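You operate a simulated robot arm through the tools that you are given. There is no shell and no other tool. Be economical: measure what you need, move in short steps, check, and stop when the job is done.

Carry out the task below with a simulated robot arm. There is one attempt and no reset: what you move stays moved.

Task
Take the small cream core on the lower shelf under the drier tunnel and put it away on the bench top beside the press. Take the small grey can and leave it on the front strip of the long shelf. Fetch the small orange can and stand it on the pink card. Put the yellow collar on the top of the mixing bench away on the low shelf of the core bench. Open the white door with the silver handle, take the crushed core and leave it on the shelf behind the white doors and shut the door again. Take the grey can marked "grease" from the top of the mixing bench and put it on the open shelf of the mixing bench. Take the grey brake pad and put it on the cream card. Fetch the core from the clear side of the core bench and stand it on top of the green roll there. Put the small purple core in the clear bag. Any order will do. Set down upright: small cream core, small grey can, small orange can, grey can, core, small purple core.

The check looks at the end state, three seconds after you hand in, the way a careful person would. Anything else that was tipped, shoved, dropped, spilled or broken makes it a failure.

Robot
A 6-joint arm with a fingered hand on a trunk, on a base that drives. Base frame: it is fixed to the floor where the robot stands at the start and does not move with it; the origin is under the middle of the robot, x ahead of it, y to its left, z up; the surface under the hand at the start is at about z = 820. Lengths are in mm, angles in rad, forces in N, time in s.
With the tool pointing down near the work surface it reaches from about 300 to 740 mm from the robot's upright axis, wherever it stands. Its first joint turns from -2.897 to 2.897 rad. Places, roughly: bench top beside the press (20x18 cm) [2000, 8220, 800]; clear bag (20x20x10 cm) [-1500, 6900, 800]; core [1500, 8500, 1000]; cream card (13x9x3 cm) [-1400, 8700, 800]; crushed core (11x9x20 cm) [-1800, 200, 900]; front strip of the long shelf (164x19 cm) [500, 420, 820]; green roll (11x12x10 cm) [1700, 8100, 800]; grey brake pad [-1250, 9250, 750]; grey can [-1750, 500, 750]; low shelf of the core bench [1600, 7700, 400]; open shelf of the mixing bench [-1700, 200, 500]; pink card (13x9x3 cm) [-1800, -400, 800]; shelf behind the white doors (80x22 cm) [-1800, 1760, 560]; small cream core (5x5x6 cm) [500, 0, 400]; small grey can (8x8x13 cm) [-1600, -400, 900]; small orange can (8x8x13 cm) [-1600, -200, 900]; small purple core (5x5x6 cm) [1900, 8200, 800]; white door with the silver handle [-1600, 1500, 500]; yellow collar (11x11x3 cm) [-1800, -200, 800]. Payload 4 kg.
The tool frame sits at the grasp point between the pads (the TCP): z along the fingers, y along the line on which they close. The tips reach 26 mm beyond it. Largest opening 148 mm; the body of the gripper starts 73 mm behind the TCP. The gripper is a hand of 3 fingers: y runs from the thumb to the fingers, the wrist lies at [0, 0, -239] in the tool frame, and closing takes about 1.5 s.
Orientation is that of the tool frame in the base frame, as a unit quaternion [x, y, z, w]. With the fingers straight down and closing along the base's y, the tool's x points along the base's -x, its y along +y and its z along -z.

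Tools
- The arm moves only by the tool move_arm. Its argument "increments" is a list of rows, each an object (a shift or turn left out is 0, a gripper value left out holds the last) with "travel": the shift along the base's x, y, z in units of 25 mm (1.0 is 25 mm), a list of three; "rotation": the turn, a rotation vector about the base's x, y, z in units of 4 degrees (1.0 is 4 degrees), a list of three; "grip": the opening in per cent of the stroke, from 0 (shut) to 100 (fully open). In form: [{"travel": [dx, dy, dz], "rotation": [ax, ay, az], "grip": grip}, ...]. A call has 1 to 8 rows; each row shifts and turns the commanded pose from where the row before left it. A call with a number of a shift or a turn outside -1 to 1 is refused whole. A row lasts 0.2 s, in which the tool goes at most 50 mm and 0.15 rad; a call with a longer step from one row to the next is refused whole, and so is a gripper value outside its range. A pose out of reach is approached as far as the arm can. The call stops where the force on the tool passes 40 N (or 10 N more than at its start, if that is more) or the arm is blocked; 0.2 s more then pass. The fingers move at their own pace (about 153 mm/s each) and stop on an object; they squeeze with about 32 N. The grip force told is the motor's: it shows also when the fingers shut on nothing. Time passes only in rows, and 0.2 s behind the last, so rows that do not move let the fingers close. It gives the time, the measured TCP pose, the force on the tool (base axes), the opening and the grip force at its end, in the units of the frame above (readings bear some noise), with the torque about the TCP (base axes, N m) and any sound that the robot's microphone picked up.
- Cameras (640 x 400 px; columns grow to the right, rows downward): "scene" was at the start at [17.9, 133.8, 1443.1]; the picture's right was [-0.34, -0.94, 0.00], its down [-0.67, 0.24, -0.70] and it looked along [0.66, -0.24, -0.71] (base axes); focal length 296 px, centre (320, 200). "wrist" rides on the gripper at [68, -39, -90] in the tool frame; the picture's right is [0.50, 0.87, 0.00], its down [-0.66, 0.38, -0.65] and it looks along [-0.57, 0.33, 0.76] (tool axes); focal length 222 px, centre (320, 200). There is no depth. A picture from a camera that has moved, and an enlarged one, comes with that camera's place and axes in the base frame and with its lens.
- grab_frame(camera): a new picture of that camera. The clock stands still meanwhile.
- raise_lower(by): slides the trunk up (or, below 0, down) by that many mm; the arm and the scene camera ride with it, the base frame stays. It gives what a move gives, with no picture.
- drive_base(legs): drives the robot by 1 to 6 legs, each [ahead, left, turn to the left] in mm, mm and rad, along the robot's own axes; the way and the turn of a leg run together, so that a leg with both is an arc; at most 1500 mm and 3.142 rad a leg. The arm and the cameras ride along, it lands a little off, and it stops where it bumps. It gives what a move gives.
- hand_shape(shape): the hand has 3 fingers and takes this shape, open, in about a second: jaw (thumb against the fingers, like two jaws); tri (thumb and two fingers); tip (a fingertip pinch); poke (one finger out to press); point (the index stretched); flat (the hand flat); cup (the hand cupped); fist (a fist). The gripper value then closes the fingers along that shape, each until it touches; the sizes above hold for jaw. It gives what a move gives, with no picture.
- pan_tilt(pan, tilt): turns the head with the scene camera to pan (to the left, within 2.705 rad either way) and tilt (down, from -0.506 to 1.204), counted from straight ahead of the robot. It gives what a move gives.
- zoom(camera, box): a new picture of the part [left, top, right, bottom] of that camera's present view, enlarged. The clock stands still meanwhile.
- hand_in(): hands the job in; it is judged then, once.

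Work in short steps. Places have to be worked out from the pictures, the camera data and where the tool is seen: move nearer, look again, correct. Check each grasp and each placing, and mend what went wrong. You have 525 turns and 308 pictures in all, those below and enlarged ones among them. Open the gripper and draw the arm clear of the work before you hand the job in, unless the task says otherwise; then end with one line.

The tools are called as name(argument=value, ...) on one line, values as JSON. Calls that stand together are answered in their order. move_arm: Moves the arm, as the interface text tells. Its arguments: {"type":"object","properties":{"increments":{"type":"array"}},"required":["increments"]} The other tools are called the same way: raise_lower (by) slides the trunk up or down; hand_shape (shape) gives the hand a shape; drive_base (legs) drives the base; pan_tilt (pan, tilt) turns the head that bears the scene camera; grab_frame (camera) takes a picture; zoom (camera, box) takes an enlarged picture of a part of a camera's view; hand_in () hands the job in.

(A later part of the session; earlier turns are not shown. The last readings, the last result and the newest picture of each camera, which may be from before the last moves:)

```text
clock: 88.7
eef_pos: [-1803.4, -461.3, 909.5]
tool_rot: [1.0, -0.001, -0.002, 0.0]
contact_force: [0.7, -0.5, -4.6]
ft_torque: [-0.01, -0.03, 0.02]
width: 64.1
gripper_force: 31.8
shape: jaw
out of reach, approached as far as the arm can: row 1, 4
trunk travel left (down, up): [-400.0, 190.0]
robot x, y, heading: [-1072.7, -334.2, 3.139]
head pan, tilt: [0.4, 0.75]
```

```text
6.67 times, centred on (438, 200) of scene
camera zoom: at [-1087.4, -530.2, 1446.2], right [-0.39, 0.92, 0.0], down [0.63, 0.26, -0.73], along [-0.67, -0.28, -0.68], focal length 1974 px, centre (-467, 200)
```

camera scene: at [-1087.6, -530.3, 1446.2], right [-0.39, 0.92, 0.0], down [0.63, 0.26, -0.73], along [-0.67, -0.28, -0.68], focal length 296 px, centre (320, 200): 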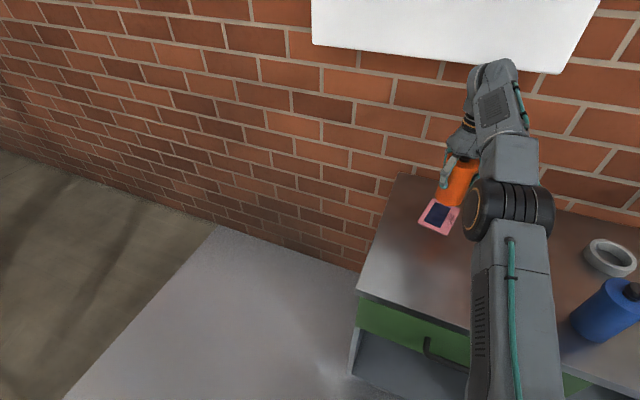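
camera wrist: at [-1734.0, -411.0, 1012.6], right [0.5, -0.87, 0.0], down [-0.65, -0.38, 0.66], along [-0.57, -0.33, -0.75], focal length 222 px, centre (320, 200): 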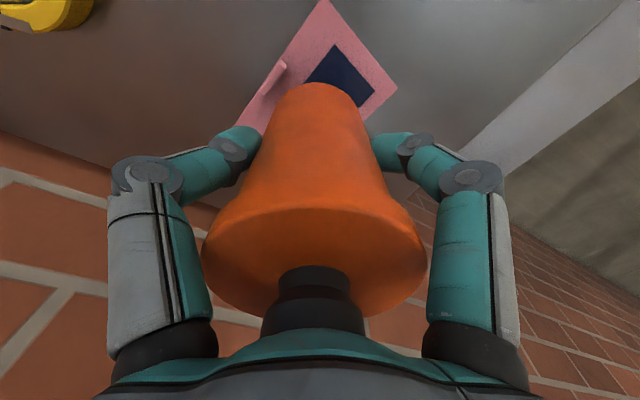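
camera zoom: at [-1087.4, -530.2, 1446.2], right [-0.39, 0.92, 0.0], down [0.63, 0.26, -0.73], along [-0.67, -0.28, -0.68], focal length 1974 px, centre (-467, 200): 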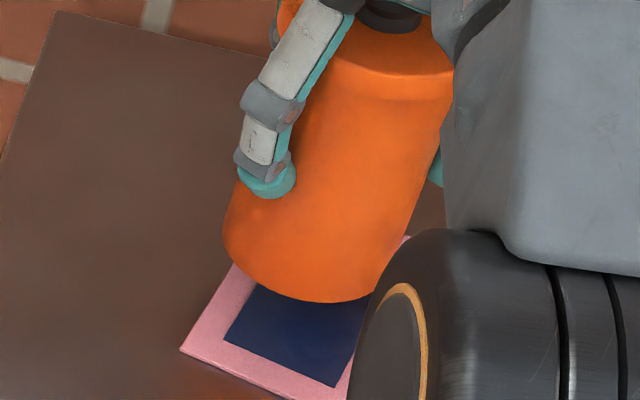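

A little too far out; shift (+10,+4) mm and continue down.

move_arm(increments=[{"travel": [0.45, 0.2, 0]}, {"travel": [0, 0, -0.2]}, {"travel": [0, 0, -0.15]}, {}])

move_arm(increments=[{"travel": [0, 0, -0.1]}, {"travel": [0, 0, -0.1]}, {}])

move_arm(increments=[{"travel": [0, 0, -0.1]}, {"travel": [0, 0, -0.1]}, {}])

```text
clock: 89.7
eef_pos: [-1805.1, -461.4, 902.6]
tool_rot: [1.0, -0.002, -0.001, 0.0]
contact_force: [0.5, -0.2, -5.1]
ft_torque: [-0.04, -0.02, -0.01]
width: 64.3
gripper_force: 32.1
shape: jaw
out of reach, approached as far as the arm can: row 1
trunk travel left (down, up): [-400.0, 190.0]
robot x, y, heading: [-1071.7, -340.1, 3.133]
head pan, tilt: [0.4, 0.75]
```

```text
clock: 90.5
eef_pos: [-1807.2, -459.9, 898.3]
tool_rot: [1.0, -0.001, -0.002, 0.0]
contact_force: [0.4, -0.5, -5.3]
ft_torque: [-0.04, 0.01, 0.01]
width: 64.2
gripper_force: 32.0
shape: jaw
trunk travel left (down, up): [-400.0, 190.0]
robot x, y, heading: [-1070.9, -335.5, 3.136]
head pan, tilt: [0.4, 0.75]
```

```text
clock: 91.3
eef_pos: [-1807.9, -460.6, 892.9]
tool_rot: [1.0, 0.0, -0.001, 0.001]
contact_force: [-0.5, -0.4, -4.9]
ft_torque: [-0.01, -0.01, 0.01]
width: 64.1
gripper_force: 32.1
shape: jaw
out of reach, approached as far as the arm can: row 2
trunk travel left (down, up): [-400.0, 190.0]
robot x, y, heading: [-1072.4, -338.8, 3.138]
head pan, tilt: [0.4, 0.75]
```

At the reach limit, positions wander. I lift, shift the base 80 mm to the left and 15 mm forward, then re-approach.

move_arm(increments=[{"travel": [0.5, 0, 1]}, {"travel": [1, 0.5, 1]}, {"travel": [1, 1, 0.5]}, {"travel": [1, 1, 0]}, {"travel": [0, 1, 0]}])

drive_base(legs=[[15, 80, 0]])

```text
clock: 92.5
eef_pos: [-1798.0, -415.3, 953.3]
tool_rot: [1.0, -0.002, -0.003, 0.0]
contact_force: [1.0, -0.2, -4.9]
ft_torque: [0.0, 0.0, 0.0]
width: 64.3
gripper_force: 32.1
shape: jaw
out of reach, approached as far as the arm can: row 1, 2, 3, 4, 5
trunk travel left (down, up): [-400.0, 190.0]
robot x, y, heading: [-1072.6, -336.1, 3.135]
head pan, tilt: [0.4, 0.75]
```

```text
clock: 93.5
eef_pos: [-1811.8, -493.9, 953.3]
tool_rot: [1.0, -0.002, -0.002, 0.0]
contact_force: [-0.1, 0.6, -4.4]
ft_torque: [-0.02, 0.01, -0.01]
width: 63.8
gripper_force: 31.9
shape: jaw
trunk travel left (down, up): [-400.0, 190.0]
robot x, y, heading: [-1086.9, -417.4, 3.136]
head pan, tilt: [0.4, 0.75]
```

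Now re-approach the target and see whether commands track.

move_arm(increments=[{"travel": [0.4, 0.8, 0]}, {"travel": [0.2, 0.65, 0]}, {}])

```text
clock: 94.3
eef_pos: [-1813.5, -458.9, 959.9]
tool_rot: [1.0, -0.001, -0.001, 0.0]
contact_force: [-0.2, -0.2, -4.8]
ft_torque: [-0.03, 0.03, 0.04]
width: 64.3
gripper_force: 32.0
shape: jaw
out of reach, approached as far as the arm can: row 1, 2
trunk travel left (down, up): [-400.0, 190.0]
robot x, y, heading: [-1089.5, -414.2, 3.133]
head pan, tilt: [0.4, 0.75]
```

The arm seems stuck near full stretch; try raising and retracting a little.

move_arm(increments=[{"travel": [0.5, 0, 0.5]}, {"travel": [0.5, 0, 0.5]}, {"travel": [0.5, 0, 0.5]}, {}])

grab_frame(camera="scene")

```text
clock: 95.3
eef_pos: [-1795.7, -461.1, 1004.2]
tool_rot: [1.0, -0.002, -0.001, 0.0]
contact_force: [0.1, -0.1, -3.4]
ft_torque: [-0.04, -0.01, -0.01]
width: 64.1
gripper_force: 32.6
shape: jaw
out of reach, approached as far as the arm can: row 1, 2, 3
trunk travel left (down, up): [-400.0, 190.0]
robot x, y, heading: [-1087.2, -416.6, 3.136]
head pan, tilt: [0.4, 0.75]
```

```text
273 pictures are left
camera scene: at [-1103.2, -609.2, 1446.2], right [-0.38, 0.92, 0.0], down [0.63, 0.26, -0.73], along [-0.67, -0.28, -0.68], focal length 296 px, centre (320, 200)
```

scene: 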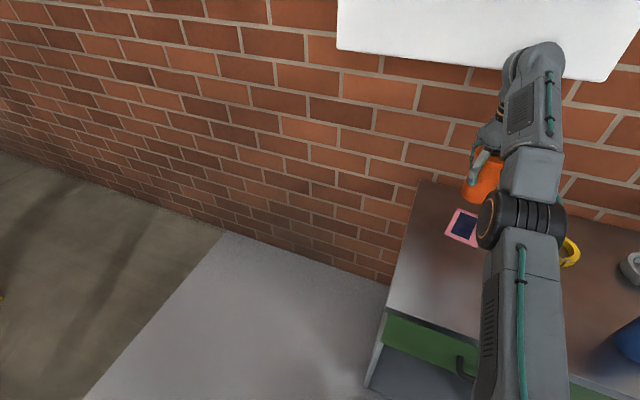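

Elbow appears stuck straight. Command a larger retraction.

move_arm(increments=[{"travel": [1, 0, 0]}, {"travel": [1, 0, 0]}, {"travel": [1, 0, 0]}, {"travel": [1, 0, 0]}, {}])

```text
clock: 96.5
eef_pos: [-1795.6, -461.0, 1006.7]
tool_rot: [1.0, -0.002, -0.001, 0.0]
contact_force: [-0.3, -0.5, -5.0]
ft_torque: [-0.01, 0.05, -0.02]
width: 63.9
gripper_force: 32.2
shape: jaw
out of reach, approached as far as the arm can: row 1, 2, 3, 4
trunk travel left (down, up): [-400.0, 190.0]
robot x, y, heading: [-1086.7, -415.5, 3.135]
head pan, tilt: [0.4, 0.75]
```

Try a small tilt that brings the wrist inward to break the straight-elbow lock.

move_arm(increments=[{"rotation": [0, 1, 0]}, {"rotation": [0, 1, 0]}, {}])

```text
clock: 97.3
eef_pos: [-1795.4, -459.5, 1007.3]
tool_rot: [1.0, -0.002, 0.0, 0.0]
contact_force: [-0.4, 0.5, -4.1]
ft_torque: [0.0, -0.03, 0.0]
width: 63.9
gripper_force: 31.9
shape: jaw
out of reach, approached as far as the arm can: row 1, 2
trunk travel left (down, up): [-400.0, 190.0]
robot x, y, heading: [-1083.9, -415.2, 3.133]
head pan, tilt: [0.4, 0.75]
```

Try combined inward and downward motion with larger steps.

move_arm(increments=[{"travel": [0.3, 0, -1]}, {"travel": [0.3, 0, -1]}, {}])

```text
clock: 98.2
eef_pos: [-1799.6, -461.2, 995.0]
tool_rot: [1.0, -0.002, 0.001, 0.001]
contact_force: [-0.5, 0.5, -4.4]
ft_torque: [0.0, 0.03, -0.03]
width: 64.0
gripper_force: 32.4
shape: jaw
out of reach, approached as far as the arm can: row 1, 2
trunk travel left (down, up): [-400.0, 190.0]
robot x, y, heading: [-1085.9, -414.6, 3.139]
head pan, tilt: [0.4, 0.75]
```

move_arm(increments=[{"travel": [1, 0.5, 1]}, {"travel": [1, 0.5, 1]}, {"travel": [1, 0.5, 1]}, {"travel": [1, 0.5, 1]}, {"travel": [1, 0.5, 1]}, {}])

```text
clock: 99.5
eef_pos: [-1784.1, -445.2, 1033.9]
tool_rot: [1.0, -0.001, 0.0, 0.0]
contact_force: [0.6, 0.2, -5.0]
ft_torque: [0.01, -0.02, 0.0]
width: 64.1
gripper_force: 32.1
shape: jaw
out of reach, approached as far as the arm can: row 1, 2, 3, 4, 5
trunk travel left (down, up): [-400.0, 190.0]
robot x, y, heading: [-1086.8, -416.1, 3.135]
head pan, tilt: [0.4, 0.75]
```

move_arm(increments=[{"travel": [0.67, 0, 0], "rotation": [0, -1, 0]}, {"travel": [0.67, 0, 0], "rotation": [0, -1, 0]}, {"travel": [0.67, 0, 0], "rotation": [0, -1, 0]}, {}])

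```text
clock: 100.5
eef_pos: [-1734.8, -444.8, 1033.8]
tool_rot: [0.995, -0.002, 0.104, 0.001]
contact_force: [-0.2, 0.1, -4.4]
ft_torque: [-0.06, 0.03, 0.02]
width: 64.1
gripper_force: 32.7
shape: jaw
trunk travel left (down, up): [-400.0, 190.0]
robot x, y, heading: [-1089.9, -415.4, 3.135]
head pan, tilt: [0.4, 0.75]
```

That tracks. Now test inward travel from here.

move_arm(increments=[{"travel": [0.6, 0, 0.3], "rotation": [0, -1, 0]}, {"travel": [1, 0, 0.5], "rotation": [0, -0.5, 0]}, {"travel": [1, 0, 0.5]}, {"travel": [1, 0, 0.5]}, {}])

```text
clock: 101.8
eef_pos: [-1644.3, -445.4, 1078.1]
tool_rot: [0.988, -0.002, 0.156, -0.001]
contact_force: [0.0, 0.6, -4.5]
ft_torque: [-0.04, 0.07, 0.0]
width: 63.7
gripper_force: 31.5
shape: jaw
trunk travel left (down, up): [-400.0, 190.0]
robot x, y, heading: [-1084.0, -414.8, 3.139]
head pan, tilt: [0.4, 0.75]
```

Unlocked. Straighten the tool, and check base clearance to the bench so I can stand closer.

move_arm(increments=[{"rotation": [0, 1, 0]}, {"rotation": [0, 1, 0]}, {"rotation": [0, 1, 0]}, {"rotation": [0, 1, 0]}, {"rotation": [0, 0.5, 0]}])

pan_tilt(pan=0.7, tilt=1.2)

grab_frame(camera="scene")

```text
clock: 103.0
eef_pos: [-1644.4, -445.4, 1080.1]
tool_rot: [1.0, -0.002, -0.002, 0.0]
contact_force: [0.8, -0.1, -4.4]
ft_torque: [-0.03, 0.01, -0.04]
width: 64.2
gripper_force: 31.5
shape: jaw
trunk travel left (down, up): [-400.0, 190.0]
robot x, y, heading: [-1086.4, -415.9, 3.137]
head pan, tilt: [0.4, 0.75]
```

```text
clock: 103.8
eef_pos: [-1645.0, -445.0, 1079.6]
tool_rot: [1.0, -0.001, -0.001, 0.0]
contact_force: [0.6, 0.1, -5.0]
ft_torque: [-0.09, 0.0, 0.01]
width: 64.0
gripper_force: 32.1
shape: jaw
trunk travel left (down, up): [-400.0, 190.0]
robot x, y, heading: [-1086.7, -415.4, 3.142]
head pan, tilt: [0.7, 1.201]
```

```text
272 pictures are left
camera scene: at [-1069.7, -613.1, 1414.5], right [-0.64, 0.77, 0.0], down [0.72, 0.6, -0.36], along [-0.28, -0.23, -0.93], focal length 296 px, centre (320, 200)
```

scene: 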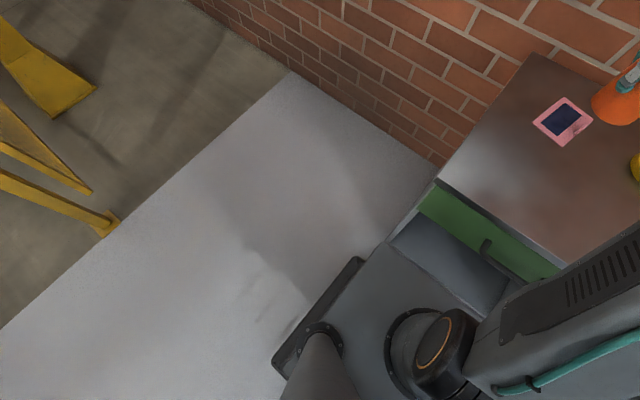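

Reach is larger at lower height (≈742 at z≈905, 709 at z≈1004), so I go down first, then outward.

move_arm(increments=[{"travel": [0, 0, -1]}, {"travel": [0, 0, -1]}, {"travel": [0, 0, -1]}, {"travel": [-0.5, 0, -1]}, {"travel": [-0.5, 0, -1]}, {"travel": [-0.5, -0.1, -1]}])

move_arm(increments=[{"travel": [-1, -0.1, -0.2]}, {"travel": [-1, -0.1, 0]}, {"travel": [-1, -0.1, 0]}, {"travel": [-1, -0.1, 0]}, {"travel": [-0.5, 0, 0]}, {}])

pan_tilt(pan=0.4, tilt=0.75)

zoom(camera="scene", box=[420, 180, 516, 240])

```text
clock: 105.2
eef_pos: [-1684.3, -449.5, 928.3]
tool_rot: [1.0, -0.001, -0.001, 0.0]
contact_force: [0.2, 0.6, -4.1]
ft_torque: [-0.04, 0.01, -0.01]
width: 64.0
gripper_force: 32.0
shape: jaw
trunk travel left (down, up): [-400.0, 190.0]
robot x, y, heading: [-1084.2, -416.5, 3.14]
head pan, tilt: [0.7, 1.201]
```

```text
clock: 106.7
eef_pos: [-1795.4, -458.0, 924.4]
tool_rot: [1.0, -0.001, -0.001, 0.0]
contact_force: [-0.6, -0.1, -4.2]
ft_torque: [-0.02, 0.02, 0.04]
width: 64.0
gripper_force: 32.7
shape: jaw
trunk travel left (down, up): [-400.0, 190.0]
robot x, y, heading: [-1089.5, -417.5, 3.137]
head pan, tilt: [0.7, 1.201]
```

```text
clock: 107.5
eef_pos: [-1795.1, -457.8, 924.4]
tool_rot: [1.0, -0.002, 0.0, 0.001]
contact_force: [-0.8, -0.2, -5.0]
ft_torque: [-0.02, 0.01, -0.01]
width: 63.9
gripper_force: 31.7
shape: jaw
trunk travel left (down, up): [-400.0, 190.0]
robot x, y, heading: [-1088.3, -417.3, 3.141]
head pan, tilt: [0.4, 0.75]
```

```text
6.67 times, centred on (468, 210) of scene
camera zoom: at [-1103.3, -609.2, 1446.1], right [-0.39, 0.92, 0.0], down [0.63, 0.26, -0.73], along [-0.67, -0.28, -0.68], focal length 1974 px, centre (-667, 133)
```

zoom: 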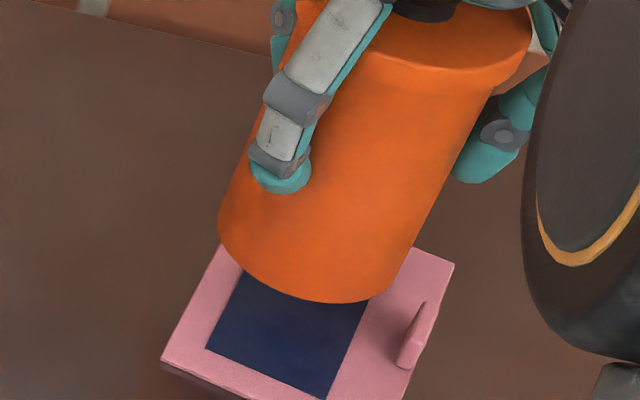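

Clear view: can base centre ≈(-1798,-450), 9 mm clear of the handle. Shift +4 mm in y and lower.

move_arm(increments=[{"travel": [0, 0.15, -0.5]}, {"travel": [0, 0, -0.5]}, {"travel": [0, 0, -0.3]}, {}])

zoom(camera="scene", box=[420, 180, 516, 240])

```text
clock: 108.5
eef_pos: [-1794.7, -455.7, 893.3]
tool_rot: [1.0, -0.001, -0.001, 0.0]
contact_force: [0.0, -0.1, -4.5]
ft_torque: [-0.03, 0.06, -0.02]
width: 63.8
gripper_force: 32.4
shape: jaw
trunk travel left (down, up): [-400.0, 190.0]
robot x, y, heading: [-1086.7, -416.3, 3.133]
head pan, tilt: [0.4, 0.75]
```

```text
6.67 times, centred on (468, 210) of scene
camera zoom: at [-1103.4, -609.2, 1446.2], right [-0.38, 0.92, 0.0], down [0.63, 0.26, -0.73], along [-0.67, -0.28, -0.68], focal length 1974 px, centre (-667, 133)
```

zoom: 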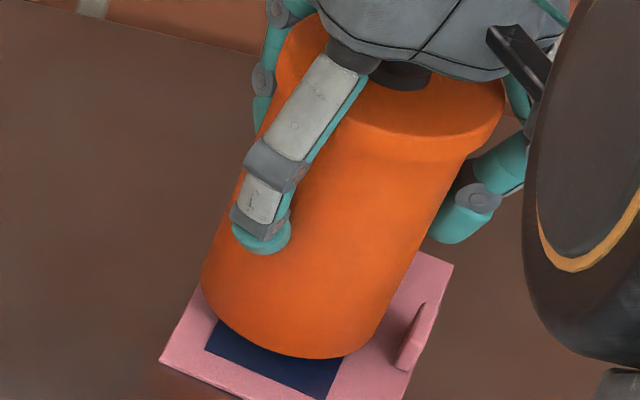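

Good clearance. Final lowering in 2 mm steps.

move_arm(increments=[{"travel": [0, 0.1, -0.1]}, {"travel": [0, 0, -0.08]}, {}])

move_arm(increments=[{"travel": [0, 0, -0.08]}, {"travel": [0, 0, -0.08]}, {}])

```text
clock: 109.3
eef_pos: [-1794.2, -452.6, 887.9]
tool_rot: [1.0, -0.002, 0.0, 0.0]
contact_force: [0.3, -0.3, -3.8]
ft_torque: [-0.03, -0.03, 0.04]
width: 63.9
gripper_force: 31.9
shape: jaw
trunk travel left (down, up): [-400.0, 190.0]
robot x, y, heading: [-1083.5, -415.7, 3.138]
head pan, tilt: [0.4, 0.75]
```

```text
clock: 110.2
eef_pos: [-1795.5, -452.1, 884.5]
tool_rot: [1.0, -0.002, 0.0, 0.0]
contact_force: [-0.2, -0.5, -4.5]
ft_torque: [-0.02, 0.0, -0.02]
width: 64.2
gripper_force: 32.2
shape: jaw
trunk travel left (down, up): [-400.0, 190.0]
robot x, y, heading: [-1089.2, -415.7, 3.136]
head pan, tilt: [0.4, 0.75]
```

move_arm(increments=[{"travel": [0, 0, -0.06]}, {"travel": [0, 0, -0.06]}])

move_arm(increments=[{"grip": 100}, {}, {}, {}, {}])

zoom(camera="scene", box=[420, 180, 516, 240])

```text
clock: 110.8
eef_pos: [-1794.8, -451.8, 883.4]
tool_rot: [1.0, -0.002, -0.002, 0.0]
contact_force: [-1.9, -1.0, 8.9]
ft_torque: [-0.15, 0.06, 0.01]
width: 64.1
gripper_force: 31.9
shape: jaw
trunk travel left (down, up): [-400.0, 190.0]
robot x, y, heading: [-1084.0, -414.9, 3.137]
head pan, tilt: [0.4, 0.75]
```

```text
clock: 112.0
eef_pos: [-1793.8, -452.0, 882.1]
tool_rot: [1.0, -0.002, -0.001, 0.0]
contact_force: [1.1, -0.6, 2.4]
ft_torque: [0.03, 0.11, 0.0]
width: 147.9
gripper_force: 0.0
shape: jaw
trunk travel left (down, up): [-400.0, 190.0]
robot x, y, heading: [-1089.9, -416.5, 3.133]
head pan, tilt: [0.4, 0.75]
heard: snap
```

```text
6.67 times, centred on (468, 210) of scene
camera zoom: at [-1102.5, -609.2, 1446.2], right [-0.38, 0.92, 0.0], down [0.63, 0.26, -0.73], along [-0.68, -0.28, -0.68], focal length 1974 px, centre (-667, 133)
```

zoom: 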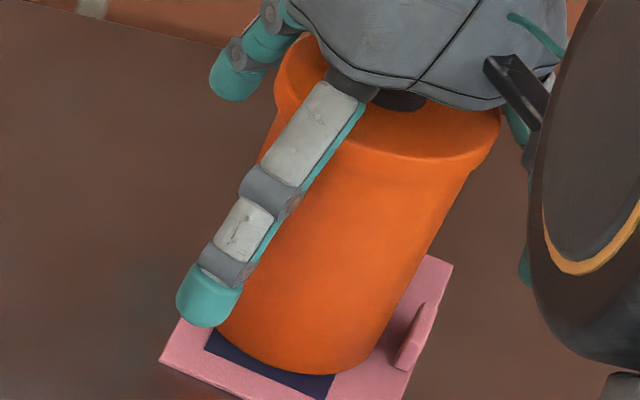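

A "snap" was heard while opening. I rise and inspect.

move_arm(increments=[{"travel": [0, 0, 0.6]}, {"travel": [0, 0, 1]}, {"travel": [0.4, 0, 1]}, {"travel": [0.8, 0, 1]}, {"travel": [1, 0, 1]}, {"travel": [1, 0, 1]}, {"travel": [1, 0, 1]}])

zoom(camera="scene", box=[400, 150, 560, 250])

grab_frame(camera="wrist")

```text
clock: 113.5
eef_pos: [-1689.7, -453.2, 1043.7]
tool_rot: [1.0, -0.002, -0.001, 0.0]
contact_force: [0.6, 0.5, -0.9]
ft_torque: [0.02, 0.0, 0.0]
width: 148.1
gripper_force: 0.0
shape: jaw
trunk travel left (down, up): [-400.0, 190.0]
robot x, y, heading: [-1086.4, -417.2, 3.137]
head pan, tilt: [0.4, 0.75]
heard: snap
```

```text
4.00 times, centred on (480, 200) of scene
camera zoom: at [-1103.0, -609.2, 1446.2], right [-0.39, 0.92, 0.0], down [0.63, 0.26, -0.73], along [-0.67, -0.28, -0.68], focal length 1184 px, centre (-320, 200)
```

zoom: 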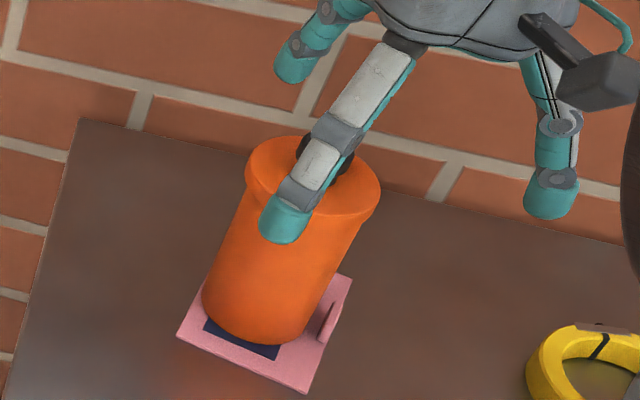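

```text
267 pictures are left
camera wrist: at [-1621.5, -414.4, 1134.7], right [0.5, -0.87, 0.0], down [-0.66, -0.38, 0.66], along [-0.57, -0.32, -0.76], focal length 222 px, centre (320, 200)
```

wrist: 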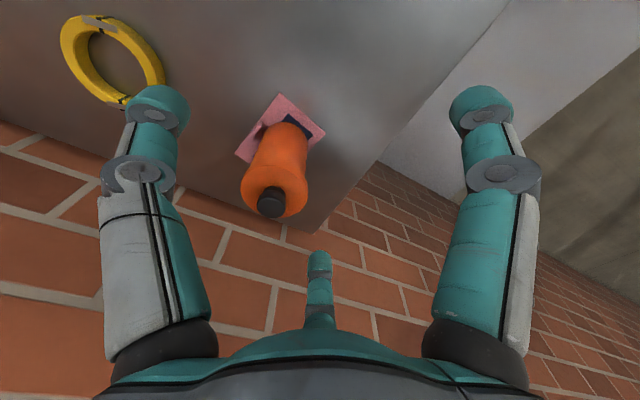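

The orange can stands on the card, nothing disturbed. Next, back off and go to the right part of the bench to view the grease can and crushed core.

move_arm(increments=[{"travel": [1, 0, 1]}, {"travel": [1, 0, 1]}, {"travel": [1, 0, 1]}, {"travel": [1, 0, 0]}, {"travel": [1, 0, 0]}])

drive_base(legs=[[-250, 0, 0], [0, -750, 0]])

pan_tilt(pan=0.5, tilt=0.6)

grab_frame(camera="scene")

pan_tilt(pan=-0.5, tilt=0.6)

grab_frame(camera="scene")

```text
clock: 114.8
eef_pos: [-1562.3, -455.5, 1122.4]
tool_rot: [1.0, -0.002, -0.001, 0.001]
contact_force: [0.8, 0.4, 0.2]
ft_torque: [-0.02, 0.0, 0.0]
width: 147.7
gripper_force: 0.0
shape: jaw
trunk travel left (down, up): [-400.0, 190.0]
robot x, y, heading: [-1087.7, -416.1, 3.138]
head pan, tilt: [0.4, 0.75]
```

```text
clock: 120.2
eef_pos: [-1303.9, 300.7, 1122.7]
tool_rot: [1.0, -0.008, -0.001, 0.001]
contact_force: [0.2, -0.1, -1.8]
ft_torque: [0.01, 0.04, 0.03]
width: 148.2
gripper_force: 0.1
shape: jaw
trunk travel left (down, up): [-400.0, 190.0]
robot x, y, heading: [-827.8, 338.8, 3.125]
head pan, tilt: [0.4, 0.75]
```

```text
clock: 120.9
eef_pos: [-1303.2, 299.2, 1123.7]
tool_rot: [1.0, -0.008, -0.002, 0.0]
contact_force: [-0.4, -0.2, -0.6]
ft_torque: [-0.01, -0.01, 0.02]
width: 148.0
gripper_force: 0.1
shape: jaw
trunk travel left (down, up): [-400.0, 190.0]
robot x, y, heading: [-827.0, 331.4, 3.128]
head pan, tilt: [0.499, 0.6]
```

```text
266 pictures are left
camera scene: at [-846.8, 130.6, 1459.0], right [-0.46, 0.89, 0.0], down [0.5, 0.26, -0.82], along [-0.73, -0.38, -0.57], focal length 296 px, centre (320, 200)
```

scene: 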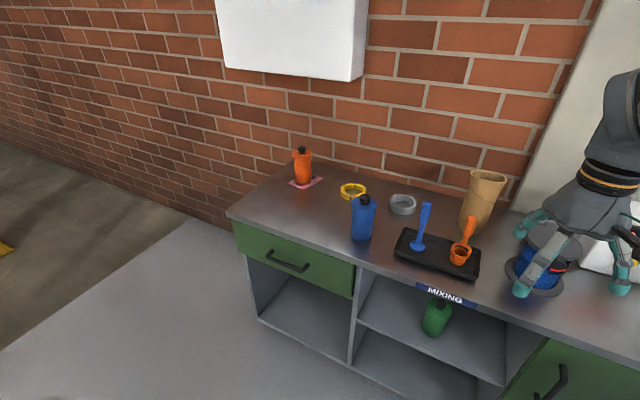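

```text
clock: 122.2
eef_pos: [-1304.5, 300.7, 1124.0]
tool_rot: [1.0, -0.007, -0.001, 0.0]
contact_force: [0.2, 1.1, 0.4]
ft_torque: [0.01, -0.03, -0.01]
width: 147.8
gripper_force: 0.0
shape: jaw
trunk travel left (down, up): [-400.0, 190.0]
robot x, y, heading: [-828.7, 333.7, 3.124]
head pan, tilt: [-0.499, 0.6]
```

```text
265 pictures are left
camera scene: at [-845.6, 215.1, 1459.1], right [0.49, 0.87, 0.0], down [0.49, -0.28, -0.83], along [-0.72, 0.41, -0.56], focal length 296 px, centre (320, 200)
```

scene: 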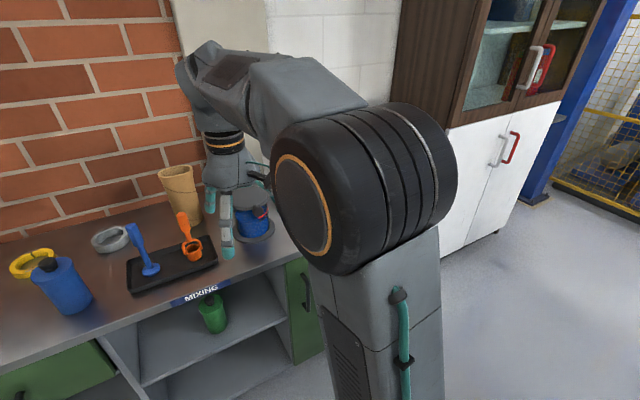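

I move further right to see the bench's right end.

drive_base(legs=[[0, -450, 0.01]])

pan_tilt(pan=0.3, tilt=0.7)

grab_frame(camera="scene")

grab_frame(camera="wrist")

```text
clock: 124.9
eef_pos: [-1297.4, 746.5, 1123.0]
tool_rot: [1.0, -0.005, -0.001, 0.001]
contact_force: [-0.4, 0.4, 0.4]
ft_torque: [-0.05, 0.0, -0.03]
width: 148.0
gripper_force: 0.1
shape: jaw
trunk travel left (down, up): [-400.0, 190.0]
robot x, y, heading: [-824.3, 778.9, 3.131]
head pan, tilt: [-0.499, 0.6]
```

```text
clock: 126.0
eef_pos: [-1298.5, 747.0, 1123.0]
tool_rot: [1.0, -0.005, -0.001, 0.0]
contact_force: [-0.3, 0.1, -0.1]
ft_torque: [-0.05, -0.01, 0.0]
width: 147.9
gripper_force: 0.0
shape: jaw
trunk travel left (down, up): [-400.0, 190.0]
robot x, y, heading: [-823.0, 777.5, 3.13]
head pan, tilt: [0.3, 0.7]
```

```text
264 pictures are left
camera scene: at [-843.4, 596.2, 1450.5], right [-0.28, 0.96, 0.0], down [0.62, 0.18, -0.77], along [-0.73, -0.22, -0.64], focal length 296 px, centre (320, 200)
```

scene: 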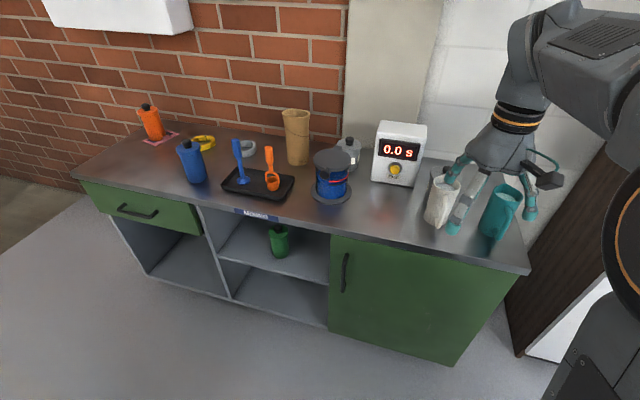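

```text
263 pictures are left
camera wrist: at [-1229.2, 784.4, 1213.0], right [0.49, -0.87, 0.0], down [-0.66, -0.37, 0.66], along [-0.57, -0.32, -0.76], focal length 222 px, centre (320, 200)
```

wrist: 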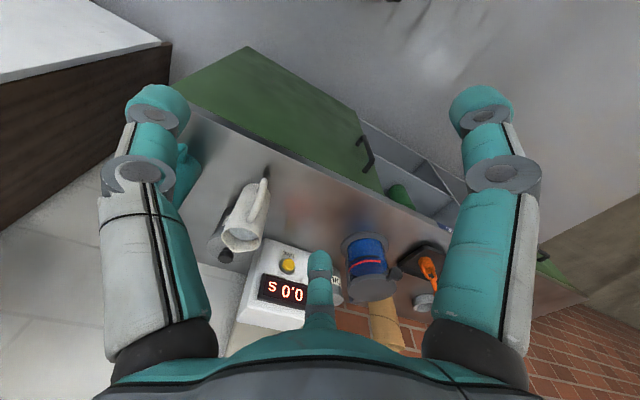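

zoom(camera="scene", box=[270, 90, 470, 215])

zoom(camera="scene", box=[180, 190, 380, 315])

```text
3.20 times, centred on (370, 152) of scene
camera zoom: at [-843.4, 596.2, 1450.5], right [-0.28, 0.96, 0.0], down [0.62, 0.18, -0.77], along [-0.73, -0.22, -0.64], focal length 948 px, centre (160, 352)
```

zoom: 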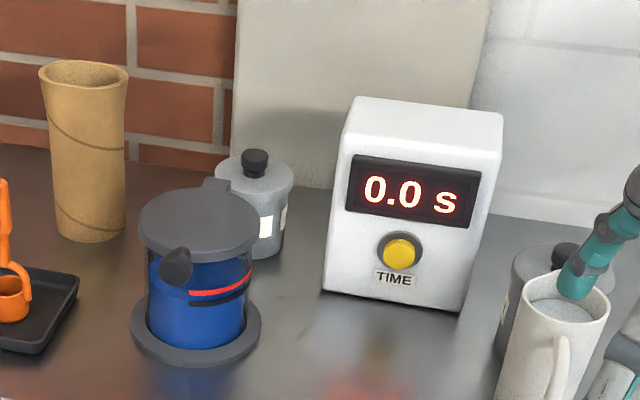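

```text
3.20 times, centred on (280, 252) of scene
camera zoom: at [-843.4, 596.2, 1450.5], right [-0.28, 0.96, 0.0], down [0.62, 0.18, -0.77], along [-0.73, -0.22, -0.64], focal length 948 px, centre (448, 32)
```

zoom: 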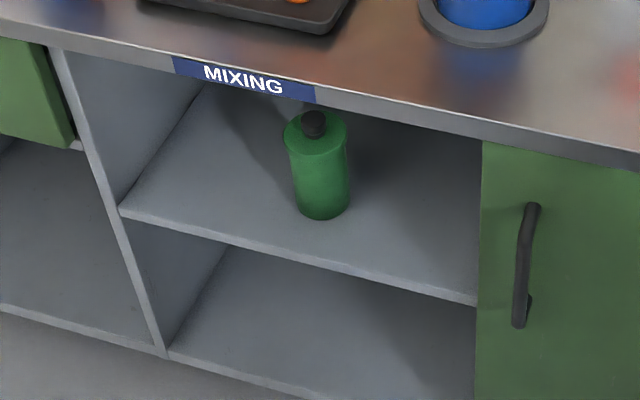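

Two similar grey cans; I zoom on their labels.

zoom(camera="scene", box=[330, 130, 378, 160])

zoom(camera="scene", box=[416, 155, 480, 195])

```text
13.33 times, centred on (354, 145) of scene
camera zoom: at [-843.4, 596.2, 1450.5], right [-0.28, 0.96, 0.0], down [0.62, 0.18, -0.77], along [-0.73, -0.22, -0.64], focal length 3948 px, centre (-133, 933)
```

zoom: 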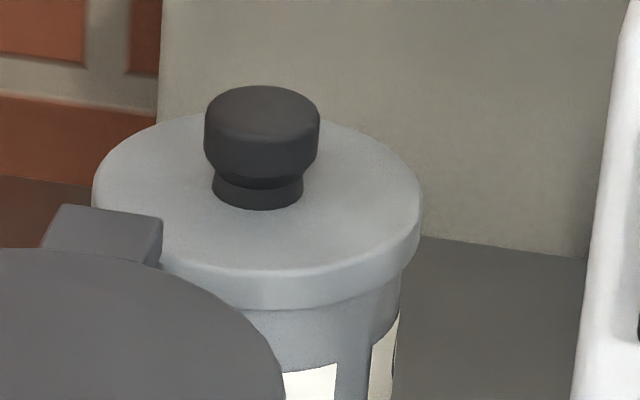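

```text
10.00 times, centred on (448, 175) of scene
camera zoom: at [-843.4, 596.2, 1450.5], right [-0.28, 0.96, 0.0], down [0.62, 0.18, -0.77], along [-0.73, -0.22, -0.64], focal length 2961 px, centre (-960, 450)
```

zoom: 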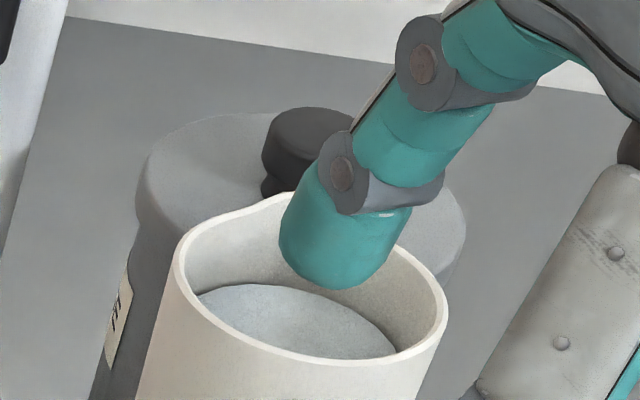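

zoom(camera="scene", box=[336, 148, 376, 173])

pan_tilt(pan=-0.1, tilt=0.7)

grab_frame(camera="scene")

```text
16.00 times, centred on (356, 160) of scene
camera zoom: at [-843.4, 596.2, 1450.5], right [-0.28, 0.96, 0.0], down [0.62, 0.18, -0.77], along [-0.73, -0.22, -0.64], focal length 4738 px, centre (-256, 832)
```

zoom: 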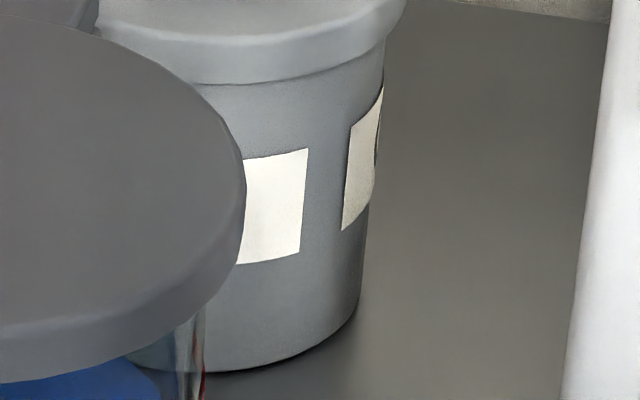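

```text
clock: 126.9
eef_pos: [-1297.7, 746.0, 1123.0]
tool_rot: [1.0, -0.005, -0.001, 0.0]
contact_force: [0.0, -0.5, 0.3]
ft_torque: [0.0, 0.02, -0.03]
width: 147.9
gripper_force: 0.1
shape: jaw
trunk travel left (down, up): [-400.0, 190.0]
robot x, y, heading: [-824.4, 780.3, 3.131]
head pan, tilt: [-0.099, 0.7]
```

```text
257 pictures are left
camera scene: at [-846.4, 629.7, 1450.5], right [0.11, 0.99, 0.0], down [0.64, -0.07, -0.76], along [-0.76, 0.08, -0.64], focal length 296 px, centre (320, 200)
```

scene: 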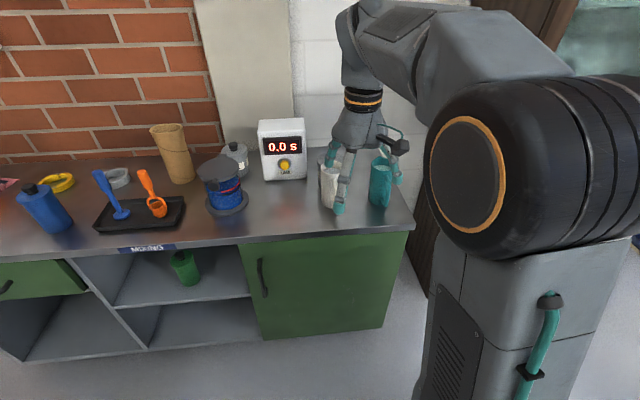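

zoom(camera="scene", box=[308, 150, 356, 180])

zoom(camera="scene", box=[212, 135, 260, 165])

```text
13.33 times, centred on (332, 165) of scene
camera zoom: at [-846.4, 629.7, 1450.5], right [0.11, 0.99, 0.0], down [0.64, -0.07, -0.76], along [-0.76, 0.08, -0.64], focal length 3948 px, centre (160, 667)
```

zoom: 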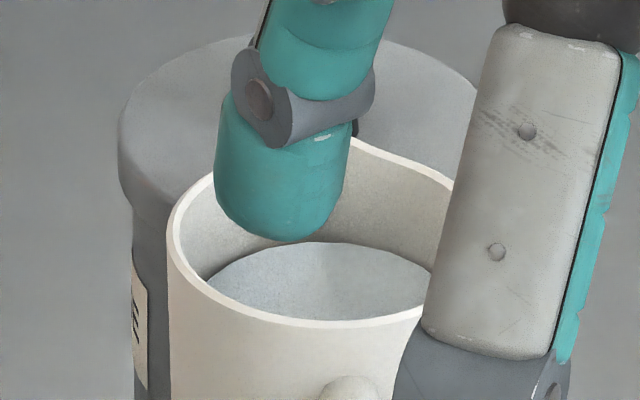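

```text
13.33 times, centred on (236, 150) of scene
camera zoom: at [-846.4, 629.7, 1450.5], right [0.11, 0.99, 0.0], down [0.64, -0.07, -0.76], along [-0.76, 0.08, -0.64], focal length 3948 px, centre (1440, 867)
```

zoom: 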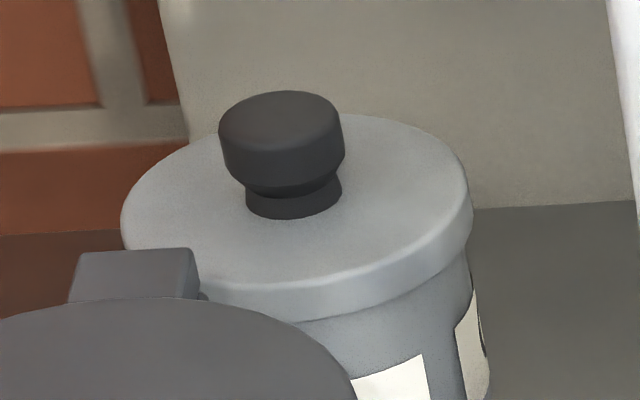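

Labels are not readable from here. I move left and lower the trunk for a flatter view of both cans.

drive_base(legs=[[-50, 650, 0]])

raise_lower(by=-250)

pan_tilt(pan=-0.7, tilt=0.35)

grab_frame(camera="scene")

```text
clock: 130.6
eef_pos: [-1252.4, 82.3, 1123.7]
tool_rot: [1.0, -0.002, -0.001, 0.0]
contact_force: [0.5, 0.1, -0.5]
ft_torque: [-0.04, 0.05, 0.01]
width: 148.0
gripper_force: 0.1
shape: jaw
trunk travel left (down, up): [-400.0, 190.0]
robot x, y, heading: [-778.5, 123.3, 3.14]
head pan, tilt: [-0.099, 0.7]
```

```text
clock: 133.2
eef_pos: [-1252.7, 82.3, 873.7]
tool_rot: [1.0, -0.001, -0.001, 0.0]
contact_force: [0.2, -0.2, 0.3]
ft_torque: [0.0, 0.01, 0.02]
width: 148.0
gripper_force: 0.0
shape: jaw
trunk travel left (down, up): [-150.0, 440.0]
robot x, y, heading: [-779.0, 121.6, 3.139]
head pan, tilt: [-0.099, 0.7]
```

```text
clock: 134.2
eef_pos: [-1253.3, 81.9, 872.8]
tool_rot: [1.0, -0.001, -0.001, 0.0]
contact_force: [0.3, 0.0, 1.0]
ft_torque: [0.0, 0.02, 0.02]
width: 148.0
gripper_force: 0.0
shape: jaw
trunk travel left (down, up): [-150.0, 440.0]
robot x, y, heading: [-777.0, 123.9, 3.138]
head pan, tilt: [-0.7, 0.351]
```

```text
254 pictures are left
camera scene: at [-787.8, 20.5, 1231.8], right [0.65, 0.76, 0.0], down [0.26, -0.22, -0.94], along [-0.72, 0.61, -0.34], focal length 296 px, centre (320, 200)
```

scene: 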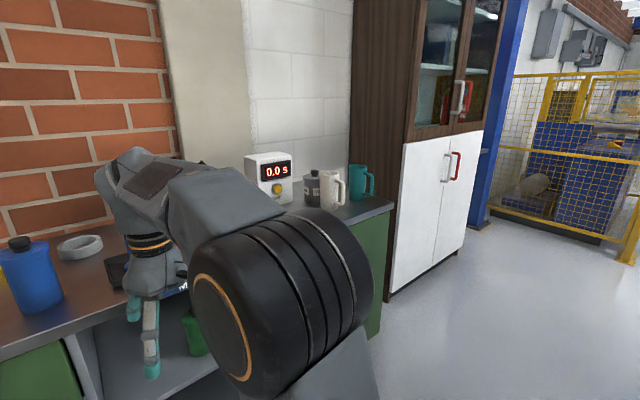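

zoom(camera="scene", box=[296, 162, 352, 212])

pan_tilt(pan=0.5, tilt=0.35)

grab_frame(camera="scene")

```text
8.00 times, centred on (324, 187) of scene
camera zoom: at [-787.8, 20.5, 1231.8], right [0.65, 0.76, 0.0], down [0.26, -0.22, -0.94], along [-0.72, 0.61, -0.34], focal length 2369 px, centre (288, 304)
```

zoom: 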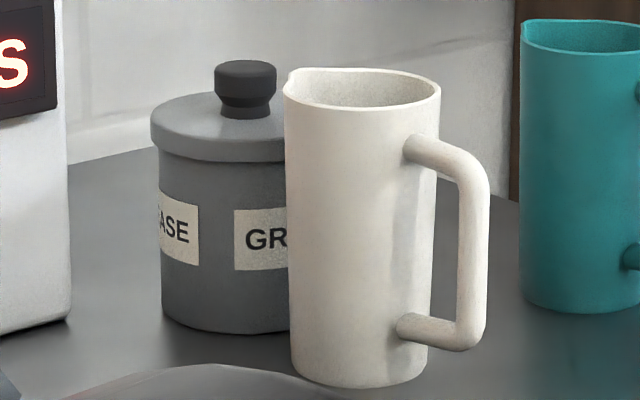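

```text
clock: 135.6
eef_pos: [-1253.4, 81.4, 873.3]
tool_rot: [1.0, -0.002, -0.001, 0.001]
contact_force: [0.6, -1.4, -0.8]
ft_torque: [0.02, -0.02, -0.02]
width: 147.7
gripper_force: 0.0
shape: jaw
trunk travel left (down, up): [-150.0, 440.0]
robot x, y, heading: [-779.2, 123.4, 3.136]
head pan, tilt: [0.499, 0.351]
```

```text
252 pictures are left
camera scene: at [-798.6, -83.9, 1231.9], right [-0.48, 0.88, 0.0], down [0.3, 0.16, -0.94], along [-0.83, -0.45, -0.34], focal length 296 px, centre (320, 200)
```

scene: 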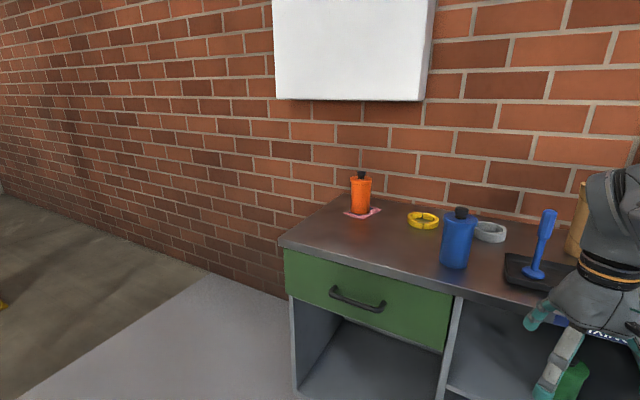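

The grey can behind the cream mug is marked GREASE. Raise, and drive in front of it.

raise_lower(by=250)

drive_base(legs=[[0, -640, 0], [250, 0, 0]])

grab_frame(camera="wrist")

pan_tilt(pan=0.4, tilt=0.8)

grab_frame(camera="scene")

```text
clock: 138.2
eef_pos: [-1253.5, 82.4, 1123.8]
tool_rot: [1.0, -0.002, 0.0, -0.001]
contact_force: [-0.8, 0.1, -0.6]
ft_torque: [0.01, -0.02, 0.0]
width: 147.9
gripper_force: 0.0
shape: jaw
trunk travel left (down, up): [-400.0, 190.0]
robot x, y, heading: [-778.6, 120.5, 3.139]
head pan, tilt: [0.499, 0.351]
```

```text
clock: 143.2
eef_pos: [-1505.7, 723.5, 1123.7]
tool_rot: [1.0, 0.008, -0.001, 0.0]
contact_force: [-0.4, -0.6, -0.4]
ft_torque: [-0.02, -0.03, -0.01]
width: 147.8
gripper_force: 0.1
shape: jaw
trunk travel left (down, up): [-400.0, 190.0]
robot x, y, heading: [-1028.2, 772.9, -3.126]
head pan, tilt: [0.499, 0.351]
```

```text
251 pictures are left
camera wrist: at [-1437.5, 762.2, 1213.0], right [0.51, -0.86, 0.0], down [-0.65, -0.39, 0.66], along [-0.56, -0.34, -0.76], focal length 222 px, centre (320, 200)
```

wrist: 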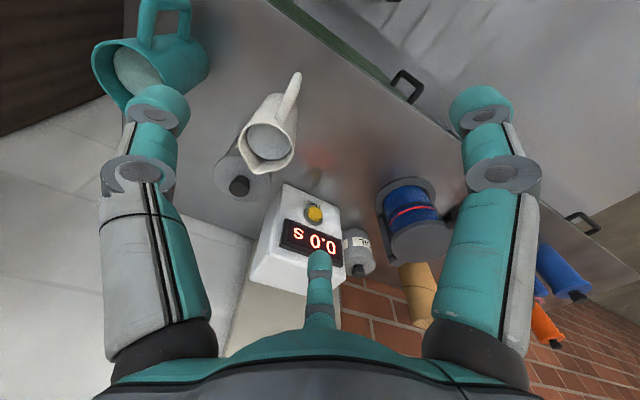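

```text
clock: 144.1
eef_pos: [-1504.6, 722.5, 1123.2]
tool_rot: [1.0, 0.006, -0.001, 0.0]
contact_force: [0.6, 0.3, -0.9]
ft_torque: [-0.01, 0.02, 0.02]
width: 147.7
gripper_force: 0.0
shape: jaw
trunk travel left (down, up): [-400.0, 190.0]
robot x, y, heading: [-1031.1, 771.7, -3.127]
head pan, tilt: [0.4, 0.799]
```

```text
250 pictures are left
camera scene: at [-1040.0, 578.0, 1442.3], right [-0.4, 0.92, 0.0], down [0.66, 0.29, -0.7], along [-0.64, -0.28, -0.72], focal length 296 px, centre (320, 200)
```

scene: 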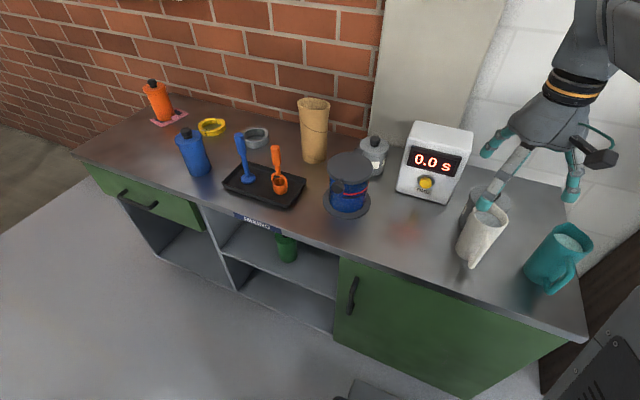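

Grease can ≈(-1685,758), mug centre ≈(-1590,747). I rotate the hand by -37° so that the finger gap faces the mug, move in 50 mm, and position above.

drive_base(legs=[[50, 0, -0.015]])

move_arm(increments=[{"rotation": [0, 0, -1], "grip": 80}, {"rotation": [0, 0, -1]}, {"rotation": [0, 0, -1]}, {"rotation": [0, 0, -1]}, {"rotation": [0, 0, -1]}, {"rotation": [0, 0, -1]}, {"rotation": [0, 0, -1]}, {"rotation": [0, 0, -1]}])

move_arm(increments=[{"rotation": [0, 0, -1], "travel": [-0.8, 0.5, -0.5]}, {"travel": [-0.8, 0.5, -0.5]}, {"travel": [-0.8, 0, -0.5]}, {"travel": [-0.8, 0, -0.5]}, {"travel": [-0.8, 0, -0.5]}, {}])

grab_frame(camera="wrist")

```text
clock: 145.0
eef_pos: [-1555.4, 730.0, 1123.5]
tool_rot: [1.0, 0.0, -0.001, -0.001]
contact_force: [0.0, -0.2, 0.0]
ft_torque: [0.02, -0.01, 0.02]
width: 147.8
gripper_force: 0.1
shape: jaw
trunk travel left (down, up): [-400.0, 190.0]
robot x, y, heading: [-1079.4, 768.8, -3.139]
head pan, tilt: [0.4, 0.799]
```

```text
clock: 146.8
eef_pos: [-1555.7, 728.0, 1123.6]
tool_rot: [0.961, -0.275, -0.001, 0.0]
contact_force: [0.2, 0.3, -0.2]
ft_torque: [-0.01, -0.04, -0.04]
width: 118.6
gripper_force: 0.0
shape: jaw
trunk travel left (down, up): [-400.0, 190.0]
robot x, y, heading: [-1077.4, 768.8, -3.139]
head pan, tilt: [0.4, 0.799]
```

```text
clock: 148.2
eef_pos: [-1655.4, 753.2, 1062.1]
tool_rot: [0.951, -0.309, 0.0, 0.0]
contact_force: [-0.9, -0.6, -0.4]
ft_torque: [0.01, 0.0, 0.02]
width: 118.6
gripper_force: 0.1
shape: jaw
trunk travel left (down, up): [-400.0, 190.0]
robot x, y, heading: [-1078.7, 771.8, -3.14]
head pan, tilt: [0.4, 0.799]
```

```text
249 pictures are left
camera wrist: at [-1578.0, 743.9, 1151.8], right [-0.1, -0.99, 0.0], down [-0.75, 0.08, 0.66], along [-0.65, 0.07, -0.76], focal length 222 px, centre (320, 200)
```

wrist: 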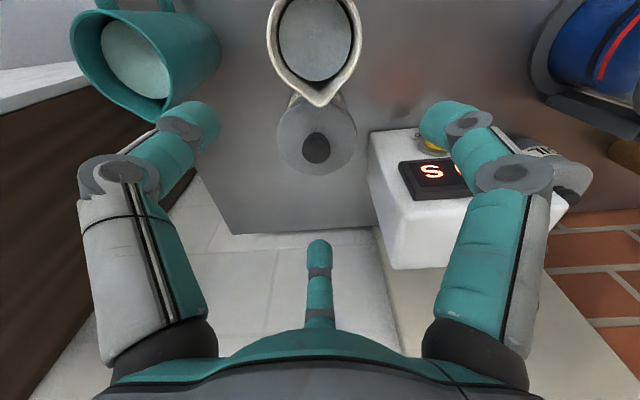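

Can axis ≈(-1686,760). Align and descend half-way.

move_arm(increments=[{"travel": [-0.65, 0.15, 0]}, {"travel": [-0.6, 0.12, -0.5]}, {"travel": [0, 0, -1]}, {"travel": [0, 0, -1]}, {"travel": [0, 0, -1]}, {}])

grab_frame(camera="wrist")

zoom(camera="scene", box=[420, 60, 640, 260])

```text
clock: 149.6
eef_pos: [-1688.8, 761.7, 971.0]
tool_rot: [0.951, -0.308, -0.001, 0.001]
contact_force: [0.2, 0.7, -0.8]
ft_torque: [0.04, -0.01, 0.0]
width: 118.8
gripper_force: 0.1
shape: jaw
trunk travel left (down, up): [-400.0, 190.0]
robot x, y, heading: [-1082.0, 767.4, -3.136]
head pan, tilt: [0.4, 0.799]
```

```text
248 pictures are left
camera wrist: at [-1611.0, 752.8, 1060.3], right [-0.1, -0.99, 0.0], down [-0.75, 0.08, 0.66], along [-0.65, 0.07, -0.76], focal length 222 px, centre (320, 200)
```

wrist: 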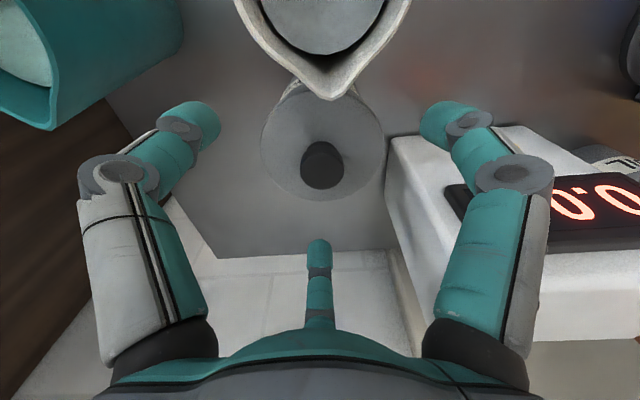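

```text
2.00 times, centred on (530, 160) of scene
camera zoom: at [-1093.3, 577.8, 1442.2], right [-0.39, 0.92, 0.0], down [0.66, 0.28, -0.7], along [-0.64, -0.27, -0.72], focal length 592 px, centre (-100, 280)
```

zoom: 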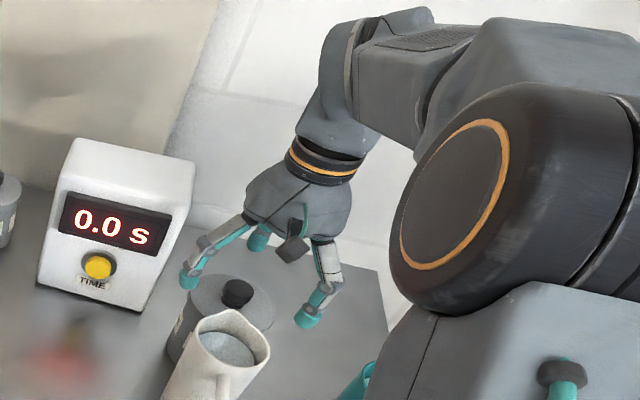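

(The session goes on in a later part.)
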